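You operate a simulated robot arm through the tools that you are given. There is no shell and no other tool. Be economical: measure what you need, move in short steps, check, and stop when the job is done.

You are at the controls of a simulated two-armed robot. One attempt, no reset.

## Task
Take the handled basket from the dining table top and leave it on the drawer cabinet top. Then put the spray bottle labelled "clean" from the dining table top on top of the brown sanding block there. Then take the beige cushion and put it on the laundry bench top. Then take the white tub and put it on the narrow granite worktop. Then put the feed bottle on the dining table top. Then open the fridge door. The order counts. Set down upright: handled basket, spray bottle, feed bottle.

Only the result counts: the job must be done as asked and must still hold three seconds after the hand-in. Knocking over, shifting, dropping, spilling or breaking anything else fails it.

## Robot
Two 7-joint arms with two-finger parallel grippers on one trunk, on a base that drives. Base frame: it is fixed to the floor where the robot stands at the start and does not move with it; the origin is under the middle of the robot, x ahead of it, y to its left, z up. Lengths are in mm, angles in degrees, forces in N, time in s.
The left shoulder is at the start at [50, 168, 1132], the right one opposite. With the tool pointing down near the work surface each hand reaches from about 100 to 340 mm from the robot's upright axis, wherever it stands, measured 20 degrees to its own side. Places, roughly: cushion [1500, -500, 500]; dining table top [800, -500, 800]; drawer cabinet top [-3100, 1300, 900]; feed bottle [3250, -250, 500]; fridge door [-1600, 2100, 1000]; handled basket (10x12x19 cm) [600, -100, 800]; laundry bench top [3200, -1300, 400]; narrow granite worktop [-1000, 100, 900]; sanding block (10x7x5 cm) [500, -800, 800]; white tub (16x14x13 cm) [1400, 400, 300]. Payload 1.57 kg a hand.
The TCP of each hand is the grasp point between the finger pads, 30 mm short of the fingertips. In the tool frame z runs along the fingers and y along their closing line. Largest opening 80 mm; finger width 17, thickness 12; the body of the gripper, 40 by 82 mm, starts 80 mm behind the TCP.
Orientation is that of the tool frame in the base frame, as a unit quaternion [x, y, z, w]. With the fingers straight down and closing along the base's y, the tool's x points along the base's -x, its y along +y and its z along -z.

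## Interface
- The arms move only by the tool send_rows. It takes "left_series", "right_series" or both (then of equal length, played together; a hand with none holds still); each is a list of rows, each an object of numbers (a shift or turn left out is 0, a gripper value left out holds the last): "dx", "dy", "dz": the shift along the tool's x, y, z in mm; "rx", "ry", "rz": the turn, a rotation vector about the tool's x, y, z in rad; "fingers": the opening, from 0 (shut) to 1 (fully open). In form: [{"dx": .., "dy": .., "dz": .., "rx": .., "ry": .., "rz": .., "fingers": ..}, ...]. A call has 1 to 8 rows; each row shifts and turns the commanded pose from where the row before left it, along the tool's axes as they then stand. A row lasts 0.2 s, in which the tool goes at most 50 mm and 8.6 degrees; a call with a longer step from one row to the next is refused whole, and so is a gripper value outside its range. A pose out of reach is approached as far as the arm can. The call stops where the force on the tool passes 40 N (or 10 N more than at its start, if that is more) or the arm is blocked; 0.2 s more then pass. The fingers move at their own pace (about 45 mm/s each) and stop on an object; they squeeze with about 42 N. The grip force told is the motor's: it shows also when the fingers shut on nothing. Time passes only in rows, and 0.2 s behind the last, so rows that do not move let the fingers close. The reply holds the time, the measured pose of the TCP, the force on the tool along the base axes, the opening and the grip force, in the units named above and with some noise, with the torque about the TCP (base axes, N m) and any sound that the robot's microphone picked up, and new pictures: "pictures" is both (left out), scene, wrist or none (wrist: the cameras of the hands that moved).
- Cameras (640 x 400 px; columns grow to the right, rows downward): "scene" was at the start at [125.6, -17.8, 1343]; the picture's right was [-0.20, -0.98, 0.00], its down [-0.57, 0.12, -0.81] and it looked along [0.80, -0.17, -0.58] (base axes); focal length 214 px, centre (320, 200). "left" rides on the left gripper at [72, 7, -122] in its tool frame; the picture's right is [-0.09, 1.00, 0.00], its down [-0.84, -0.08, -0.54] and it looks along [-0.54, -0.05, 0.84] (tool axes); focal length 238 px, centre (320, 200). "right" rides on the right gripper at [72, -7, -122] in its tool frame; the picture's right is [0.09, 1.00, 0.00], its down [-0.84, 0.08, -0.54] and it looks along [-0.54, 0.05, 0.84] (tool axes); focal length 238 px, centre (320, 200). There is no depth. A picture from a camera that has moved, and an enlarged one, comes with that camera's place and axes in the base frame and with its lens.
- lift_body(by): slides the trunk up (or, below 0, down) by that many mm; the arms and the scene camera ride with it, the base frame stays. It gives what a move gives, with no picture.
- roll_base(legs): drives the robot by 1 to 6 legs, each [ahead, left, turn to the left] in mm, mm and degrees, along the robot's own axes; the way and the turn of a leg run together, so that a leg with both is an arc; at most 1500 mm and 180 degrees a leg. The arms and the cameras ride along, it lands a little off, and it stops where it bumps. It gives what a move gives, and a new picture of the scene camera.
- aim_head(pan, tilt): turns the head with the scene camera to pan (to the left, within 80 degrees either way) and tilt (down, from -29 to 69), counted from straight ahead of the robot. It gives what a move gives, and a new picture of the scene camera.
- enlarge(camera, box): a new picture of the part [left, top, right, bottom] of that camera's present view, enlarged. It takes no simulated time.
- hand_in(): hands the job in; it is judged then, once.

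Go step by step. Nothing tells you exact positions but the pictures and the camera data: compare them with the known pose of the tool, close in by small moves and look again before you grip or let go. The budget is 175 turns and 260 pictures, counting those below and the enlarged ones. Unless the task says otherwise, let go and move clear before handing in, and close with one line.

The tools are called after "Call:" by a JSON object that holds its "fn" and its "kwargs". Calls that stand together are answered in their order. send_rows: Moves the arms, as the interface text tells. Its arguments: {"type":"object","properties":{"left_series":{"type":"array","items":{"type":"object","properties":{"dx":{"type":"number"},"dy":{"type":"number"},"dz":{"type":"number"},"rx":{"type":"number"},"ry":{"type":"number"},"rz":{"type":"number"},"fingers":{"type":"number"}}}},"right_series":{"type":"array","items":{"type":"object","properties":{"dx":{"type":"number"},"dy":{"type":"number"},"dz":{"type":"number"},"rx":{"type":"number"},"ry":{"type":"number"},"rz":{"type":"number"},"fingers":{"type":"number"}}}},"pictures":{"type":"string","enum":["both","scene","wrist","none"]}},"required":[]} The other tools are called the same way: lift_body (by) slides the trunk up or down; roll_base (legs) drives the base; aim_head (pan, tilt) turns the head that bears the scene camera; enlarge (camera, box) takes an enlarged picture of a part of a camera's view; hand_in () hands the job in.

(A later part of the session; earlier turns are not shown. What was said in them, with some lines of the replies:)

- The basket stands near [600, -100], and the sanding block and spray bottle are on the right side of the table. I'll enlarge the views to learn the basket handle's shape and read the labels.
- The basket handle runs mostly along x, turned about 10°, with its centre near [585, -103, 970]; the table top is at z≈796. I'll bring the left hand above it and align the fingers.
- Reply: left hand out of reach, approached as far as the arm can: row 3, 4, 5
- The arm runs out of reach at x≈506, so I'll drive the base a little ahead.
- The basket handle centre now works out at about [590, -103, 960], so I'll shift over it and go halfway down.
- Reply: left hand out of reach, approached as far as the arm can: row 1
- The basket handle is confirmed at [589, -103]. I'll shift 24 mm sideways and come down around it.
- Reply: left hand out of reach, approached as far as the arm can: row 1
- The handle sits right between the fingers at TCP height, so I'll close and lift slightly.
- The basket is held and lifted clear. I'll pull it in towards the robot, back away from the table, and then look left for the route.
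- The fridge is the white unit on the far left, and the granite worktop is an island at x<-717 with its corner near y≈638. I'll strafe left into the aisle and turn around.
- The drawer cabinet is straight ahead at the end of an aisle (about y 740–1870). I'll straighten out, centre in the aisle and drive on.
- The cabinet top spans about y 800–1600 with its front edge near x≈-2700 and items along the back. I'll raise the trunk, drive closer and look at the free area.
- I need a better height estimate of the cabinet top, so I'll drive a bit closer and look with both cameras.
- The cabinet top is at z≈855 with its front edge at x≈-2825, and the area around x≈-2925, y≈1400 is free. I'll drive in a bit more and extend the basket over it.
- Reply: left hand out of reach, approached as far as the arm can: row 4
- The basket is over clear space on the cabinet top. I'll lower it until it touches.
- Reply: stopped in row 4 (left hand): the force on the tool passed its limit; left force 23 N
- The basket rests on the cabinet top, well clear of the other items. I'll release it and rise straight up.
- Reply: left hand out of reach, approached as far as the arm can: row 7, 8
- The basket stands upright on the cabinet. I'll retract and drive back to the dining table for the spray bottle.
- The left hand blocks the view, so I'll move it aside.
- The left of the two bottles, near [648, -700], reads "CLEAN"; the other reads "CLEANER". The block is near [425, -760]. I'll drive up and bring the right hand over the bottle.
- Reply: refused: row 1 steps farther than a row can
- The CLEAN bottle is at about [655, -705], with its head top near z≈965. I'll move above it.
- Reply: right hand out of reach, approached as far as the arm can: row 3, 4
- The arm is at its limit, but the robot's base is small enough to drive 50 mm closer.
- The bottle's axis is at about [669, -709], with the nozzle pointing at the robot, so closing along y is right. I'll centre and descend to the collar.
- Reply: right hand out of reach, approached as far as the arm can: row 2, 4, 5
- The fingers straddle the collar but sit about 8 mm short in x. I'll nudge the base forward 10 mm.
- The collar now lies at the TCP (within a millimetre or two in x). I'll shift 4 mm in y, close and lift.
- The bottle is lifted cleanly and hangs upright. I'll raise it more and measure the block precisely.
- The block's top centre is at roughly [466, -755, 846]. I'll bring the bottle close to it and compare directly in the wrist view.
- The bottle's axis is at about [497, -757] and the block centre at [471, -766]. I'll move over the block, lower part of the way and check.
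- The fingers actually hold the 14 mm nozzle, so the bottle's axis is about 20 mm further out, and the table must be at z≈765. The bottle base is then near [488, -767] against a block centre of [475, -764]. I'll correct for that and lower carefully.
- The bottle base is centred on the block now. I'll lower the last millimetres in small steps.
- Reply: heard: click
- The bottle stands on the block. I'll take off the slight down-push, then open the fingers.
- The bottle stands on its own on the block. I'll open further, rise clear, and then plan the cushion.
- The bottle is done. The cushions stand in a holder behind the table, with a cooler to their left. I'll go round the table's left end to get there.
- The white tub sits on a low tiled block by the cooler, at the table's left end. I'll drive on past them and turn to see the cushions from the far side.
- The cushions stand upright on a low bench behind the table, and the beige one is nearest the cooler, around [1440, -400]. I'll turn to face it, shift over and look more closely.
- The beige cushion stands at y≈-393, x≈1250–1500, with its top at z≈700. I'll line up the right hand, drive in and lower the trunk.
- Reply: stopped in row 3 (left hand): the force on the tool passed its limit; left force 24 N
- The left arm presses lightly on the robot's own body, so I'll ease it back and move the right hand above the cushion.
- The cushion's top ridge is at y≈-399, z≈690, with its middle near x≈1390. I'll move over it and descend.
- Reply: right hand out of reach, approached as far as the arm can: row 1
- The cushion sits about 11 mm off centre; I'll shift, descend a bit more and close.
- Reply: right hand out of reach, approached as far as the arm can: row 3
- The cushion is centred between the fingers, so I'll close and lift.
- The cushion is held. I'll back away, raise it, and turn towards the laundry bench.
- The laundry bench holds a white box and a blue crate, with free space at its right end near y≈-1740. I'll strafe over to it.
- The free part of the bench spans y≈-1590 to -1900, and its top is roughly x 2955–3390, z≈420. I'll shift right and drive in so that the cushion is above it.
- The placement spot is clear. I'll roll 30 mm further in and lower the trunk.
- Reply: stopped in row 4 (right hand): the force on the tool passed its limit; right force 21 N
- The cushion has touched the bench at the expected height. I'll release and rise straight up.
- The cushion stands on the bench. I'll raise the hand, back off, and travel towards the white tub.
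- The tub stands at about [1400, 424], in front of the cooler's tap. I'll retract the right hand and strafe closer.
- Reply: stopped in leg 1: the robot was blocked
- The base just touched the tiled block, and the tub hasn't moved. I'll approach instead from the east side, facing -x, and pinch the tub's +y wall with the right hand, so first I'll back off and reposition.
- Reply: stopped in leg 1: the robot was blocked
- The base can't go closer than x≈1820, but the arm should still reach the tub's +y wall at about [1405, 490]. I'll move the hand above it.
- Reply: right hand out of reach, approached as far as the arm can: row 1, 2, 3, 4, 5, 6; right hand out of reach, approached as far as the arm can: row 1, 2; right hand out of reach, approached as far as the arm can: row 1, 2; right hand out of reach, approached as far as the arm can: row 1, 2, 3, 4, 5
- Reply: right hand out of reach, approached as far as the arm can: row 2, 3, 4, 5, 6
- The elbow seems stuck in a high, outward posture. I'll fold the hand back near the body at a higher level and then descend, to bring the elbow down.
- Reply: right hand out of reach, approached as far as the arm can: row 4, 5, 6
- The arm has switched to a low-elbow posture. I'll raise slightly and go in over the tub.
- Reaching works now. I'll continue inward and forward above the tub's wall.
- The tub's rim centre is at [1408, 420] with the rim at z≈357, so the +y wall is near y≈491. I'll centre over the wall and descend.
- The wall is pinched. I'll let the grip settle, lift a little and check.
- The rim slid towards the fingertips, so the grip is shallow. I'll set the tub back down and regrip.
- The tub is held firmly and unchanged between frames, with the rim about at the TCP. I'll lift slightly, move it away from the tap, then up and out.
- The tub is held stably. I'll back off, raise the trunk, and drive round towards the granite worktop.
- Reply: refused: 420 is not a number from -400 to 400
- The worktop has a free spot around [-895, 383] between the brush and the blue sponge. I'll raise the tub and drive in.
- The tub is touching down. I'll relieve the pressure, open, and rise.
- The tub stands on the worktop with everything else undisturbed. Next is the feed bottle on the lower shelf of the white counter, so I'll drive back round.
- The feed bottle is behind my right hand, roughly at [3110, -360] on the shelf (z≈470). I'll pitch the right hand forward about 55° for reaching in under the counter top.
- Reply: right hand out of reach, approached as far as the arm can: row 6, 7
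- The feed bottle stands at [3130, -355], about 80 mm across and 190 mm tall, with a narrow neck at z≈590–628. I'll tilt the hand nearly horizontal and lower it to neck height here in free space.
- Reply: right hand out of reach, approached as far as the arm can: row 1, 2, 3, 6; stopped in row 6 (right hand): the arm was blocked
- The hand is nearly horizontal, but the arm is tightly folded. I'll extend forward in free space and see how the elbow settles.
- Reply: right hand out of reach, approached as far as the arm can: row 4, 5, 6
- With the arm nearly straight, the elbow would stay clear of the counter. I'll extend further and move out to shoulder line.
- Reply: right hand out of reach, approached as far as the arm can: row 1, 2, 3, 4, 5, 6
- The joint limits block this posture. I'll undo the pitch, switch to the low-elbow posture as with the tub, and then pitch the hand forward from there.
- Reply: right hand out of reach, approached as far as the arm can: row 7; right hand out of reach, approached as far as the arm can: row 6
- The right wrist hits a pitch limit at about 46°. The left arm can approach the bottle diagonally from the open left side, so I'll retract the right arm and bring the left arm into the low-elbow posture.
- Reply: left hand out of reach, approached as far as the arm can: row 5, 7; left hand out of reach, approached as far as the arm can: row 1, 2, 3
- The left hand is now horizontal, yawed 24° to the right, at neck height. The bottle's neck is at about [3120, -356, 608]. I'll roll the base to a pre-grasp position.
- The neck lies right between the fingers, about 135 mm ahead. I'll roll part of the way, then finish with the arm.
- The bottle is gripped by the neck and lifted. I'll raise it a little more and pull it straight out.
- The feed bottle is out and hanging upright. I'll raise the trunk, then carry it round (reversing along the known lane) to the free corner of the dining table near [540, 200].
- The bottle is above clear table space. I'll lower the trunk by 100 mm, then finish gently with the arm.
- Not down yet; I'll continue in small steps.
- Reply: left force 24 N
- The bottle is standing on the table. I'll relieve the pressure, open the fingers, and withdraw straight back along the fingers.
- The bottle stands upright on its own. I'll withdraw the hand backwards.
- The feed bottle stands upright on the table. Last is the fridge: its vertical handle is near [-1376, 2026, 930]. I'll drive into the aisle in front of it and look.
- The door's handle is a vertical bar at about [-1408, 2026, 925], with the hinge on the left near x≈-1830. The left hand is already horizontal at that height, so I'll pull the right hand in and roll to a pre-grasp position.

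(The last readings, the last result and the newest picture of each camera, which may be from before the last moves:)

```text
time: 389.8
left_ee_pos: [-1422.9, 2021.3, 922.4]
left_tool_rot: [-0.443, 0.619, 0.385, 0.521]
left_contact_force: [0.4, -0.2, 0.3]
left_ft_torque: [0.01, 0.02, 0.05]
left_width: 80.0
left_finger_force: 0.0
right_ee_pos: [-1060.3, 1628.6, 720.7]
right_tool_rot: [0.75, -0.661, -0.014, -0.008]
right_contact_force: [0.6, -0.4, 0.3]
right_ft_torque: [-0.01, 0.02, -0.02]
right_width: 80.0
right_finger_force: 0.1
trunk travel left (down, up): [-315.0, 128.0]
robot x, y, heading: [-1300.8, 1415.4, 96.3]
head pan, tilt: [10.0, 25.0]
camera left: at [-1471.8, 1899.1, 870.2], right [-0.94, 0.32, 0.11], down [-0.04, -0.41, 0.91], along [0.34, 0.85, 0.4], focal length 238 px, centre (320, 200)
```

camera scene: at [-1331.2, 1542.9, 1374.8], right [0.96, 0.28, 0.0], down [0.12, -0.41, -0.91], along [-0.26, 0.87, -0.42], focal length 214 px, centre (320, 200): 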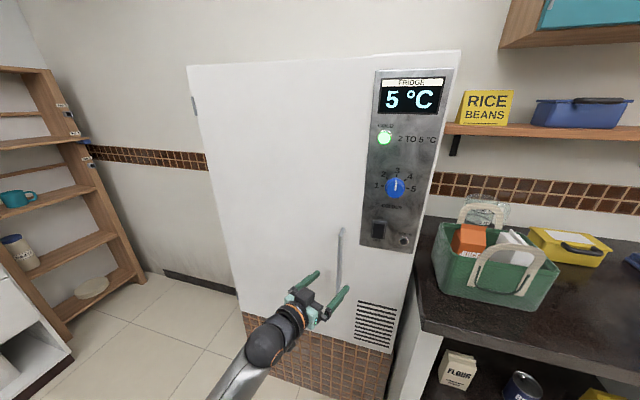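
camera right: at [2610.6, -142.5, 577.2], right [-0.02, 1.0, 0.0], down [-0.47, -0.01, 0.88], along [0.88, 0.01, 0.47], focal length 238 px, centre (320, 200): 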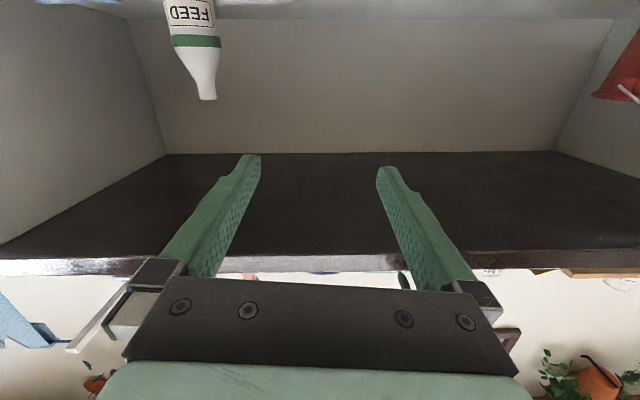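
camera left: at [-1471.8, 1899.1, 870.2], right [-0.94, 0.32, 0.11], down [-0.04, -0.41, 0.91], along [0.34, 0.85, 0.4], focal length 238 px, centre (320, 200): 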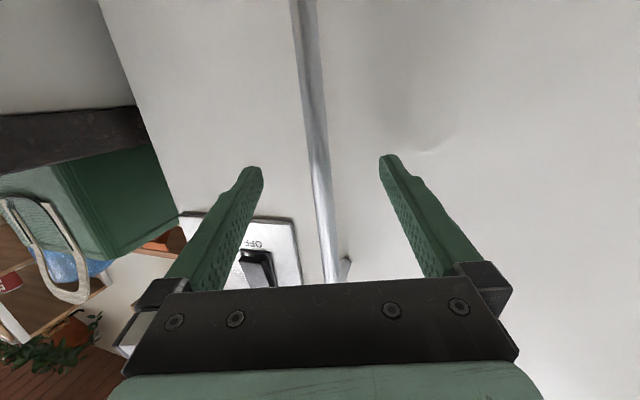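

The bar lies at the TCP between the fingers, so I'll close on it.

Call:
{"fn": "send_rows", "kwargs": {"left_series": [{"fingers": 0}, {}, {}, {}, {}], "pictures": "wrist"}}

```text
time: 391.0
left_ee_pos: [-1423.9, 2022.4, 920.3]
left_tool_rot: [-0.445, 0.618, 0.386, 0.52]
left_contact_force: [-2.7, 0.0, 0.5]
left_ft_torque: [-0.13, -0.3, 0.0]
left_width: 14.1
left_finger_force: 23.3
right_ee_pos: [-1058.8, 1628.3, 720.1]
right_tool_rot: [0.751, -0.66, -0.014, -0.009]
right_contact_force: [0.4, -0.1, 0.1]
right_ft_torque: [-0.02, 0.0, 0.01]
right_width: 79.9
right_finger_force: 0.0
trunk travel left (down, up): [-315.0, 128.0]
robot x, y, heading: [-1299.9, 1411.6, 96.3]
head pan, tilt: [10.0, 25.0]
camera left: at [-1472.4, 1899.0, 870.3], right [-0.94, 0.32, 0.11], down [-0.04, -0.41, 0.91], along [0.33, 0.85, 0.4], focal length 238 px, centre (320, 200)
```

left: 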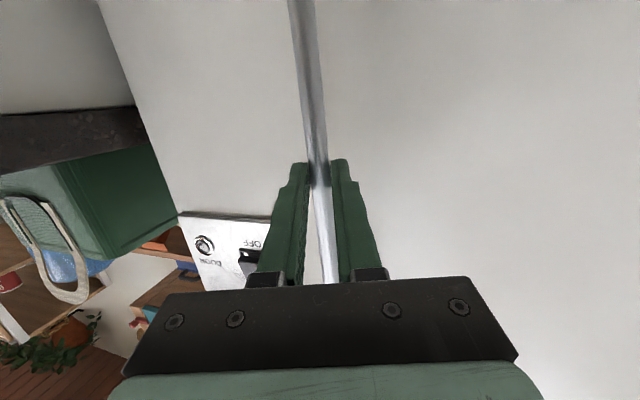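

The handle is gripped. Before pulling, I'll read the panel for anything like a door lock.

Call:
{"fn": "enlarge", "kwargs": {"camera": "scene", "box": [340, 60, 480, 270]}}

Call:
{"fn": "enlarge", "kwargs": {"camera": "left", "box": [160, 190, 320, 300]}}

```text
1.90 times, centred on (410, 165) of scene
camera zoom: at [-1331.5, 1542.5, 1374.8], right [0.96, 0.28, 0.0], down [0.12, -0.41, -0.91], along [-0.26, 0.87, -0.42], focal length 408 px, centre (149, 267)
```

zoom: 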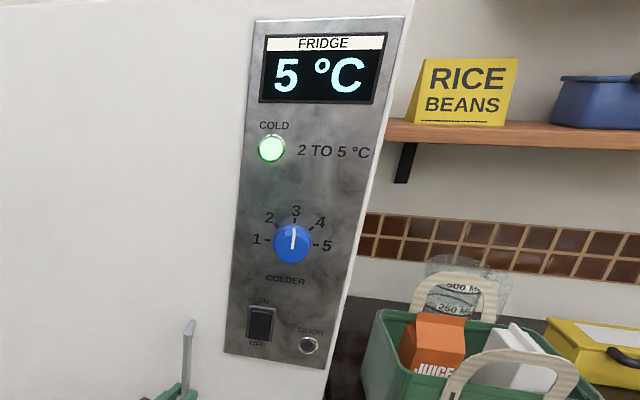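

```text
3.64 times, centred on (240, 245) of left
camera zoom: at [-1472.4, 1899.0, 870.3], right [-0.94, 0.32, 0.11], down [-0.04, -0.41, 0.91], along [0.33, 0.85, 0.4], focal length 867 px, centre (611, 36)
```

zoom: 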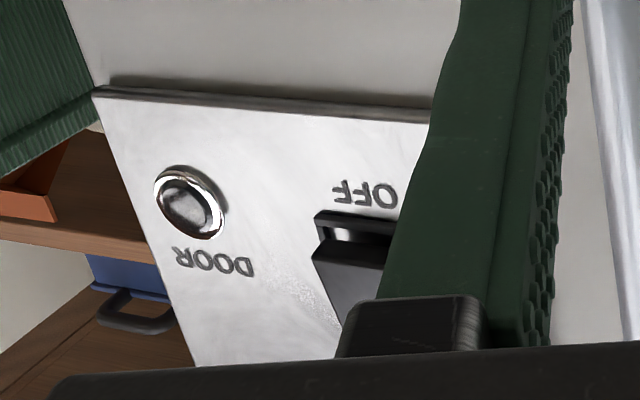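

There is a push button marked "DOOR". I'll try a gentle pull first to see whether the door is free.

Call:
{"fn": "send_rows", "kwargs": {"left_series": [{"dz": -5, "dy": -1.6}, {"dz": -5, "dy": -1.6}, {"dz": -5, "dy": -1.6}, {"dz": -5, "dy": -1.6}, {"dz": -5, "dy": -1.6}], "pictures": "wrist"}}

```text
time: 392.2
left_ee_pos: [-1427.9, 1997.6, 923.6]
left_tool_rot: [-0.447, 0.62, 0.385, 0.518]
left_contact_force: [-19.8, 4.2, -8.9]
left_ft_torque: [-0.12, -0.36, 0.49]
left_width: 13.6
left_finger_force: 30.4
right_ee_pos: [-1060.7, 1628.8, 719.6]
right_tool_rot: [0.751, -0.66, -0.013, -0.009]
right_contact_force: [-0.4, -0.8, 0.2]
right_ft_torque: [0.0, 0.04, -0.01]
right_width: 80.3
right_finger_force: 0.0
trunk travel left (down, up): [-315.0, 128.0]
robot x, y, heading: [-1300.4, 1416.7, 96.4]
head pan, tilt: [10.0, 25.0]
camera left: at [-1475.7, 1873.9, 871.4], right [-0.94, 0.32, 0.11], down [-0.03, -0.4, 0.91], along [0.33, 0.86, 0.39], focal length 238 px, centre (320, 200)
```

left: 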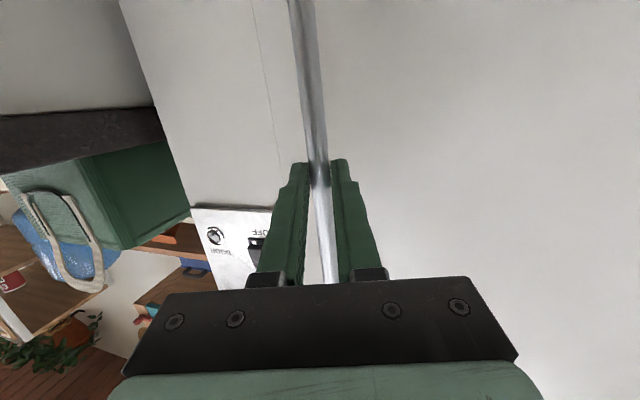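

The door moves freely and a seam has opened beside the handle. I'll continue by driving the base so that the hand follows the door's arc.

Call:
{"fn": "roll_base", "kwargs": {"legs": [[-44, 18, 0], [-63, 34, 0]]}}

```text
time: 393.7
left_ee_pos: [-1464.7, 1886.4, 922.3]
left_tool_rot: [-0.447, 0.62, 0.384, 0.518]
left_contact_force: [-12.6, 6.1, -12.8]
left_ft_torque: [-0.37, -0.32, 0.25]
left_width: 13.8
left_finger_force: 30.8
right_ee_pos: [-1100.3, 1520.1, 721.4]
right_tool_rot: [0.751, -0.66, -0.014, -0.009]
right_contact_force: [0.4, -0.4, -0.6]
right_ft_torque: [0.0, 0.03, 0.01]
right_width: 79.9
right_finger_force: 0.0
trunk travel left (down, up): [-315.0, 128.0]
robot x, y, heading: [-1339.9, 1304.3, 96.5]
head pan, tilt: [10.0, 25.0]
camera scene: at [-1373.4, 1434.3, 1374.6], right [0.96, 0.28, 0.0], down [0.12, -0.41, -0.91], along [-0.26, 0.87, -0.42], focal length 214 px, centre (320, 200)
```

scene: 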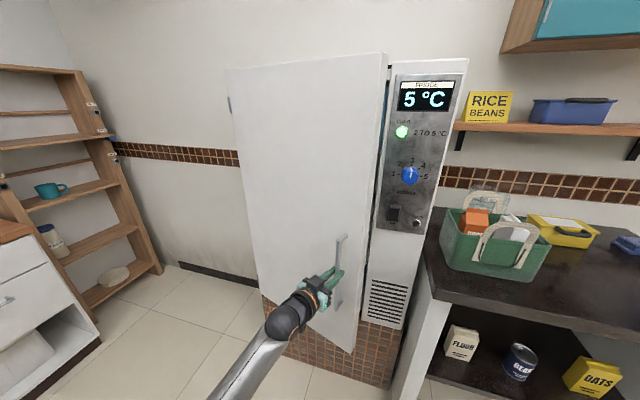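

Call:
{"fn": "roll_base", "kwargs": {"legs": [[-57, 45, 0], [-48, 54, 0]]}}

```text
time: 395.4
left_ee_pos: [-1548.5, 1768.8, 923.9]
left_tool_rot: [-0.446, 0.621, 0.383, 0.518]
left_contact_force: [11.8, -11.9, -8.5]
left_ft_torque: [-0.18, -0.52, -0.3]
left_width: 14.0
left_finger_force: 30.1
right_ee_pos: [-1186.8, 1403.2, 719.2]
right_tool_rot: [0.751, -0.66, -0.015, -0.009]
right_contact_force: [-0.2, 0.2, 0.2]
right_ft_torque: [0.01, -0.01, 0.0]
right_width: 79.9
right_finger_force: 0.1
trunk travel left (down, up): [-315.0, 128.0]
robot x, y, heading: [-1423.6, 1186.9, 96.8]
head pan, tilt: [10.0, 25.0]
camera scene: at [-1457.1, 1315.4, 1374.9], right [0.96, 0.29, 0.0], down [0.12, -0.4, -0.91], along [-0.26, 0.87, -0.42], focal length 214 px, centre (320, 200)
```

scene: 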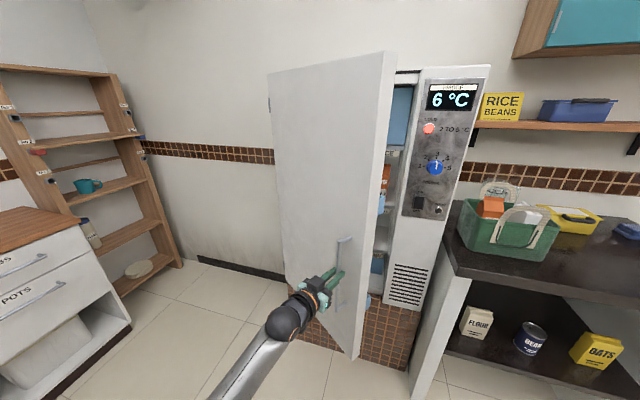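

Call:
{"fn": "roll_base", "kwargs": {"legs": [[-38, 61, 0], [-27, 67, 0]]}}

```text
time: 397.0
left_ee_pos: [-1662.9, 1684.9, 922.8]
left_tool_rot: [-0.444, 0.623, 0.381, 0.519]
left_contact_force: [17.5, -34.2, -1.8]
left_ft_torque: [-0.38, -0.38, -0.59]
left_width: 13.8
left_finger_force: 30.1
right_ee_pos: [-1304.4, 1321.9, 720.7]
right_tool_rot: [0.752, -0.659, -0.015, -0.009]
right_contact_force: [0.1, 0.0, -0.1]
right_ft_torque: [0.0, -0.06, -0.02]
right_width: 79.9
right_finger_force: 0.1
trunk travel left (down, up): [-315.0, 128.0]
robot x, y, heading: [-1551.1, 1108.3, 96.8]
head pan, tilt: [10.0, 25.0]
camera scene: at [-1575.5, 1232.3, 1375.3], right [0.96, 0.29, 0.0], down [0.12, -0.4, -0.91], along [-0.26, 0.87, -0.42], focal length 214 px, centre (320, 200)
```

scene: 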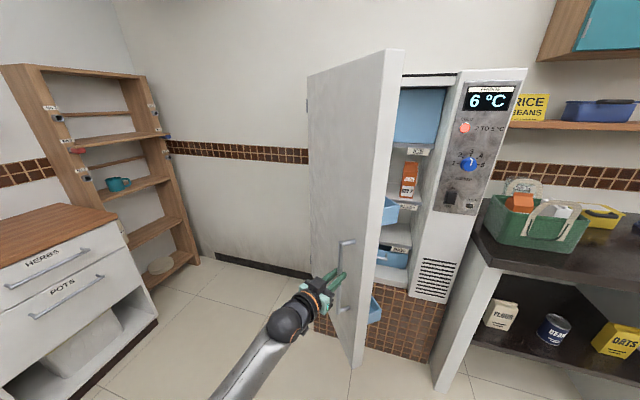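

The door is open about 60° and the interior light has changed. I'll release the bar gently, withdraw, and look, before nudging the door wider.

Call:
{"fn": "send_rows", "kwargs": {"left_series": [{"fingers": 0.35}, {}, {}, {"dz": -25}, {"dz": -35}, {"dz": -40}], "pictures": "scene"}}

```text
time: 398.4
left_ee_pos: [-1695.5, 1590.7, 941.2]
left_tool_rot: [-0.444, 0.624, 0.379, 0.519]
left_contact_force: [0.4, -0.2, -0.1]
left_ft_torque: [-0.01, 0.02, 0.01]
left_width: 28.2
left_finger_force: 0.1
right_ee_pos: [-1304.8, 1323.6, 720.9]
right_tool_rot: [0.752, -0.659, -0.014, -0.009]
right_contact_force: [-1.0, 0.4, -0.1]
right_ft_torque: [0.0, -0.02, 0.03]
right_width: 80.2
right_finger_force: 0.0
trunk travel left (down, up): [-315.0, 128.0]
robot x, y, heading: [-1543.2, 1108.5, 96.8]
head pan, tilt: [10.0, 25.0]
camera scene: at [-1576.9, 1235.8, 1374.9], right [0.96, 0.29, 0.0], down [0.12, -0.4, -0.91], along [-0.26, 0.87, -0.42], focal length 214 px, centre (320, 200)
```

scene: 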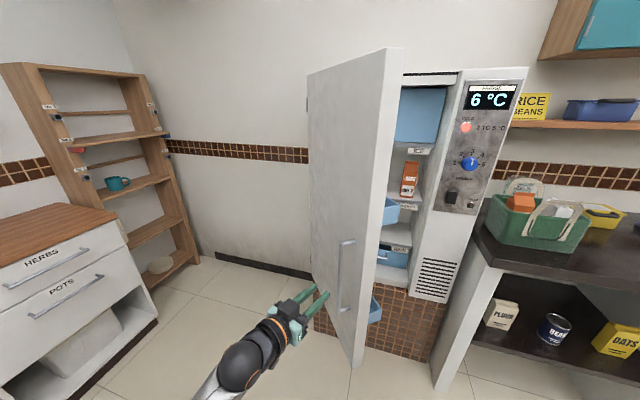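

The door stays where I left it, at about 60°. To open it wider cleanly, I'll reposition so that the hand faces the handle squarely again and regrip.

Call:
{"fn": "roll_base", "kwargs": {"legs": [[0, 471, 0], [190, 0, 0], [0, 0, -52]]}}

Call:
{"fn": "enlarge", "kwargs": {"camera": "left", "box": [0, 0, 640, 400]}}

```text
time: 404.8
left_ee_pos: [-1756.6, 1651.4, 940.8]
left_tool_rot: [-0.123, 0.756, 0.111, 0.634]
left_contact_force: [0.2, 0.1, 0.1]
left_ft_torque: [0.0, -0.03, -0.02]
left_width: 27.9
left_finger_force: 0.1
right_ee_pos: [-1733.2, 1179.3, 721.8]
right_tool_rot: [-0.383, 0.924, 0.009, 0.015]
right_contact_force: [0.3, 0.0, -0.8]
right_ft_torque: [0.01, 0.02, 0.0]
right_width: 79.9
right_finger_force: 0.1
trunk travel left (down, up): [-315.0, 128.0]
robot x, y, heading: [-2046.3, 1237.8, 44.3]
head pan, tilt: [10.0, 25.0]
camera scene: at [-1967.9, 1340.4, 1374.8], right [0.81, -0.58, 0.0], down [-0.25, -0.34, -0.91], along [0.53, 0.74, -0.42], focal length 214 px, centre (320, 200)
```

scene: 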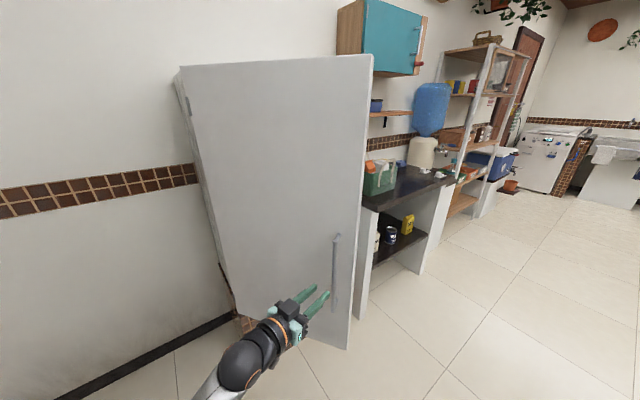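

```text
1.00 times, centred on (320, 200) of left
camera zoom: at [-1886.2, 1615.7, 890.1], right [-0.31, 0.94, 0.1], down [-0.34, -0.21, 0.92], along [0.89, 0.25, 0.38], focal length 238 px, centre (320, 200)
```

zoom: 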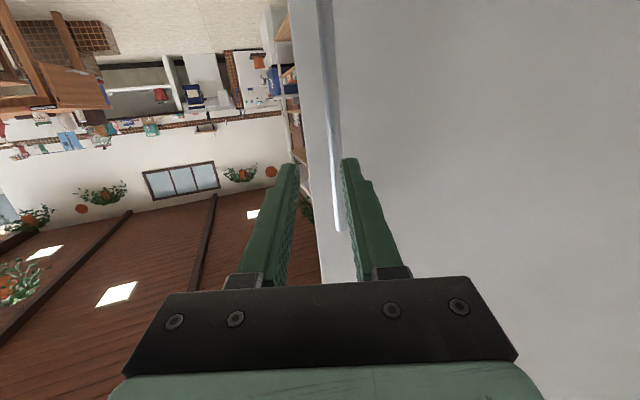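

Call:
{"fn": "send_rows", "kwargs": {"left_series": [{"fingers": 1, "dy": 6}, {}, {"dz": 30}, {"dz": 25}, {"dz": 20}], "pictures": "wrist"}}

```text
time: 406.0
left_ee_pos: [-1688.7, 1682.2, 929.7]
left_tool_rot: [-0.124, 0.756, 0.111, 0.633]
left_contact_force: [-0.2, 0.7, -0.1]
left_ft_torque: [0.01, 0.01, -0.02]
left_width: 80.0
left_finger_force: 0.1
right_ee_pos: [-1733.3, 1178.0, 720.7]
right_tool_rot: [-0.384, 0.923, 0.009, 0.014]
right_contact_force: [0.3, 0.3, 0.0]
right_ft_torque: [-0.01, -0.01, 0.01]
right_width: 79.7
right_finger_force: 0.1
trunk travel left (down, up): [-315.0, 128.0]
robot x, y, heading: [-2047.4, 1239.8, 44.4]
head pan, tilt: [10.0, 25.0]
camera left: at [-1818.3, 1647.5, 879.6], right [-0.31, 0.94, 0.1], down [-0.34, -0.21, 0.92], along [0.89, 0.25, 0.38], focal length 238 px, centre (320, 200)
```

left: 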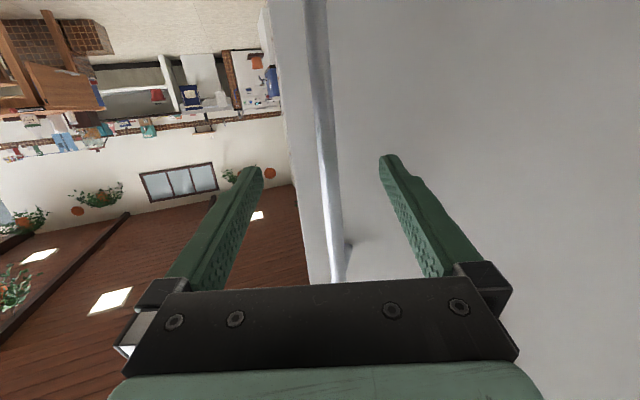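

Call:
{"fn": "send_rows", "kwargs": {"left_series": [{"dz": 13, "dy": 3}, {"fingers": 0}, {}, {}, {}, {}], "pictures": "none"}}

```text
time: 407.4
left_ee_pos: [-1680.7, 1693.2, 929.7]
left_tool_rot: [-0.125, 0.755, 0.113, 0.633]
left_contact_force: [-6.5, 12.0, 1.4]
left_ft_torque: [-0.31, 0.11, 0.32]
left_width: 14.0
left_finger_force: 23.4
right_ee_pos: [-1733.5, 1180.4, 720.4]
right_tool_rot: [-0.384, 0.923, 0.008, 0.015]
right_contact_force: [0.4, 0.2, -0.2]
right_ft_torque: [0.02, -0.01, 0.01]
right_width: 80.0
right_finger_force: 0.0
trunk travel left (down, up): [-315.0, 128.0]
robot x, y, heading: [-2055.3, 1238.6, 44.2]
head pan, tilt: [10.0, 25.0]
```

Call:
{"fn": "roll_base", "kwargs": {"legs": [[-50, 24, 0], [-47, 31, 0]]}}

```text
time: 408.9
left_ee_pos: [-1780.9, 1656.5, 928.9]
left_tool_rot: [-0.121, 0.757, 0.108, 0.633]
left_contact_force: [6.3, -25.5, -1.9]
left_ft_torque: [-0.3, -0.65, -0.62]
left_width: 13.7
left_finger_force: 30.1
right_ee_pos: [-1837.5, 1151.5, 720.0]
right_tool_rot: [-0.383, 0.923, 0.011, 0.014]
right_contact_force: [-1.0, 0.1, 0.1]
right_ft_torque: [0.0, -0.04, 0.02]
right_width: 80.0
right_finger_force: 0.0
trunk travel left (down, up): [-315.0, 128.0]
robot x, y, heading: [-2156.7, 1214.0, 44.1]
head pan, tilt: [10.0, 25.0]
camera scene: at [-2072.4, 1310.6, 1375.0], right [0.81, -0.58, 0.0], down [-0.25, -0.34, -0.91], along [0.53, 0.74, -0.42], focal length 214 px, centre (320, 200)
```

scene: 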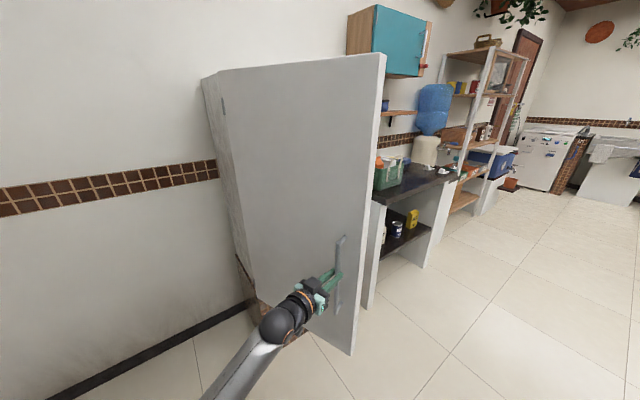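

Call:
{"fn": "roll_base", "kwargs": {"legs": [[-44, 35, 0]]}}

Call:
{"fn": "send_rows", "kwargs": {"left_series": [{"fingers": 0.4}, {}, {}, {"dz": -25}, {"dz": -35}, {"dz": -40}, {"dz": -40}], "pictures": "scene"}}

```text
time: 409.8
left_ee_pos: [-1837.8, 1646.8, 929.1]
left_tool_rot: [-0.12, 0.757, 0.104, 0.634]
left_contact_force: [2.9, -22.7, 1.1]
left_ft_torque: [-0.24, -0.61, -0.53]
left_width: 13.8
left_finger_force: 30.5
right_ee_pos: [-1894.4, 1143.8, 719.6]
right_tool_rot: [-0.383, 0.923, 0.01, 0.015]
right_contact_force: [0.2, 0.2, 0.0]
right_ft_torque: [-0.02, -0.01, -0.01]
right_width: 80.0
right_finger_force: 0.1
trunk travel left (down, up): [-315.0, 128.0]
robot x, y, heading: [-2210.9, 1200.9, 44.2]
head pan, tilt: [10.0, 25.0]
camera scene: at [-2129.4, 1304.0, 1375.1], right [0.81, -0.58, 0.0], down [-0.25, -0.34, -0.91], along [0.53, 0.74, -0.42], focal length 214 px, centre (320, 200)
```

scene: 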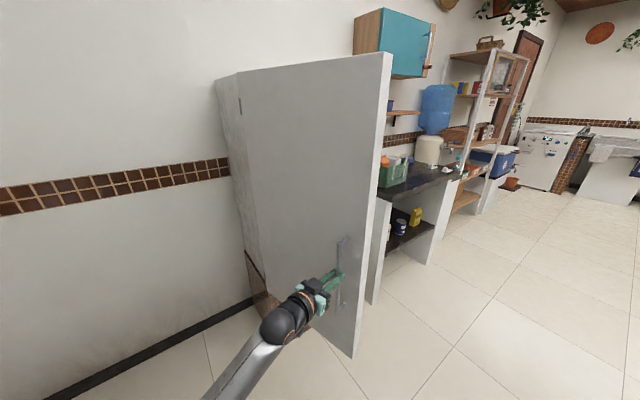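

```text
time: 411.4
left_ee_pos: [-1967.6, 1604.3, 953.3]
left_tool_rot: [-0.12, 0.757, 0.103, 0.634]
left_contact_force: [0.3, 1.0, 0.1]
left_ft_torque: [0.01, 0.0, -0.01]
left_width: 31.7
left_finger_force: 0.0
right_ee_pos: [-1894.7, 1144.8, 720.7]
right_tool_rot: [-0.383, 0.924, 0.009, 0.014]
right_contact_force: [0.8, 0.1, -0.1]
right_ft_torque: [-0.02, 0.02, -0.01]
right_width: 80.3
right_finger_force: 0.0
trunk travel left (down, up): [-315.0, 128.0]
robot x, y, heading: [-2209.9, 1206.4, 44.1]
head pan, tilt: [10.0, 25.0]
camera scene: at [-2129.4, 1306.5, 1374.9], right [0.81, -0.58, 0.0], down [-0.25, -0.34, -0.91], along [0.53, 0.74, -0.42], focal length 214 px, centre (320, 200)
```

scene: 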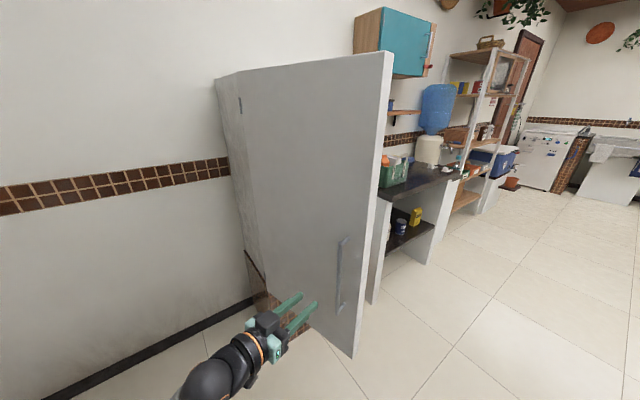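

The fridge door stands open at nearly 90° and stays there. I'll back off a little and hand in.

Call:
{"fn": "roll_base", "kwargs": {"legs": [[-80, 0, 0]]}}

Call:
{"fn": "hand_in", "kwargs": {}}

```text
time: 412.5
left_ee_pos: [-2023.5, 1550.3, 952.9]
left_tool_rot: [-0.119, 0.757, 0.102, 0.634]
left_contact_force: [-0.9, 0.2, 0.3]
left_ft_torque: [0.0, 0.0, 0.01]
left_width: 32.1
left_finger_force: 0.1
right_ee_pos: [-1950.7, 1088.7, 719.4]
right_tool_rot: [-0.383, 0.924, 0.009, 0.015]
right_contact_force: [-0.3, 0.4, 0.7]
right_ft_torque: [-0.01, -0.03, 0.02]
right_width: 80.0
right_finger_force: 0.2
trunk travel left (down, up): [-315.0, 128.0]
robot x, y, heading: [-2267.0, 1149.3, 44.5]
head pan, tilt: [10.0, 25.0]
camera scene: at [-2185.8, 1251.1, 1374.9], right [0.81, -0.58, 0.0], down [-0.25, -0.34, -0.91], along [0.53, 0.74, -0.42], focal length 214 px, centre (320, 200)
```

scene: 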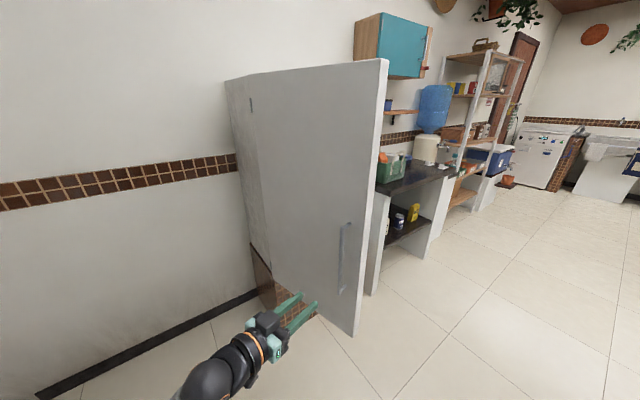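

```text
The job is handed in.
```

All six steps are done in the order asked and handed in: the handled basket, the spray bottle and the feed bottle were set down upright, and the fridge door stands open at nearly 90°; the base bumped the tiled block and the cooler's brick base while I fetched the tub, and nothing appeared to move.
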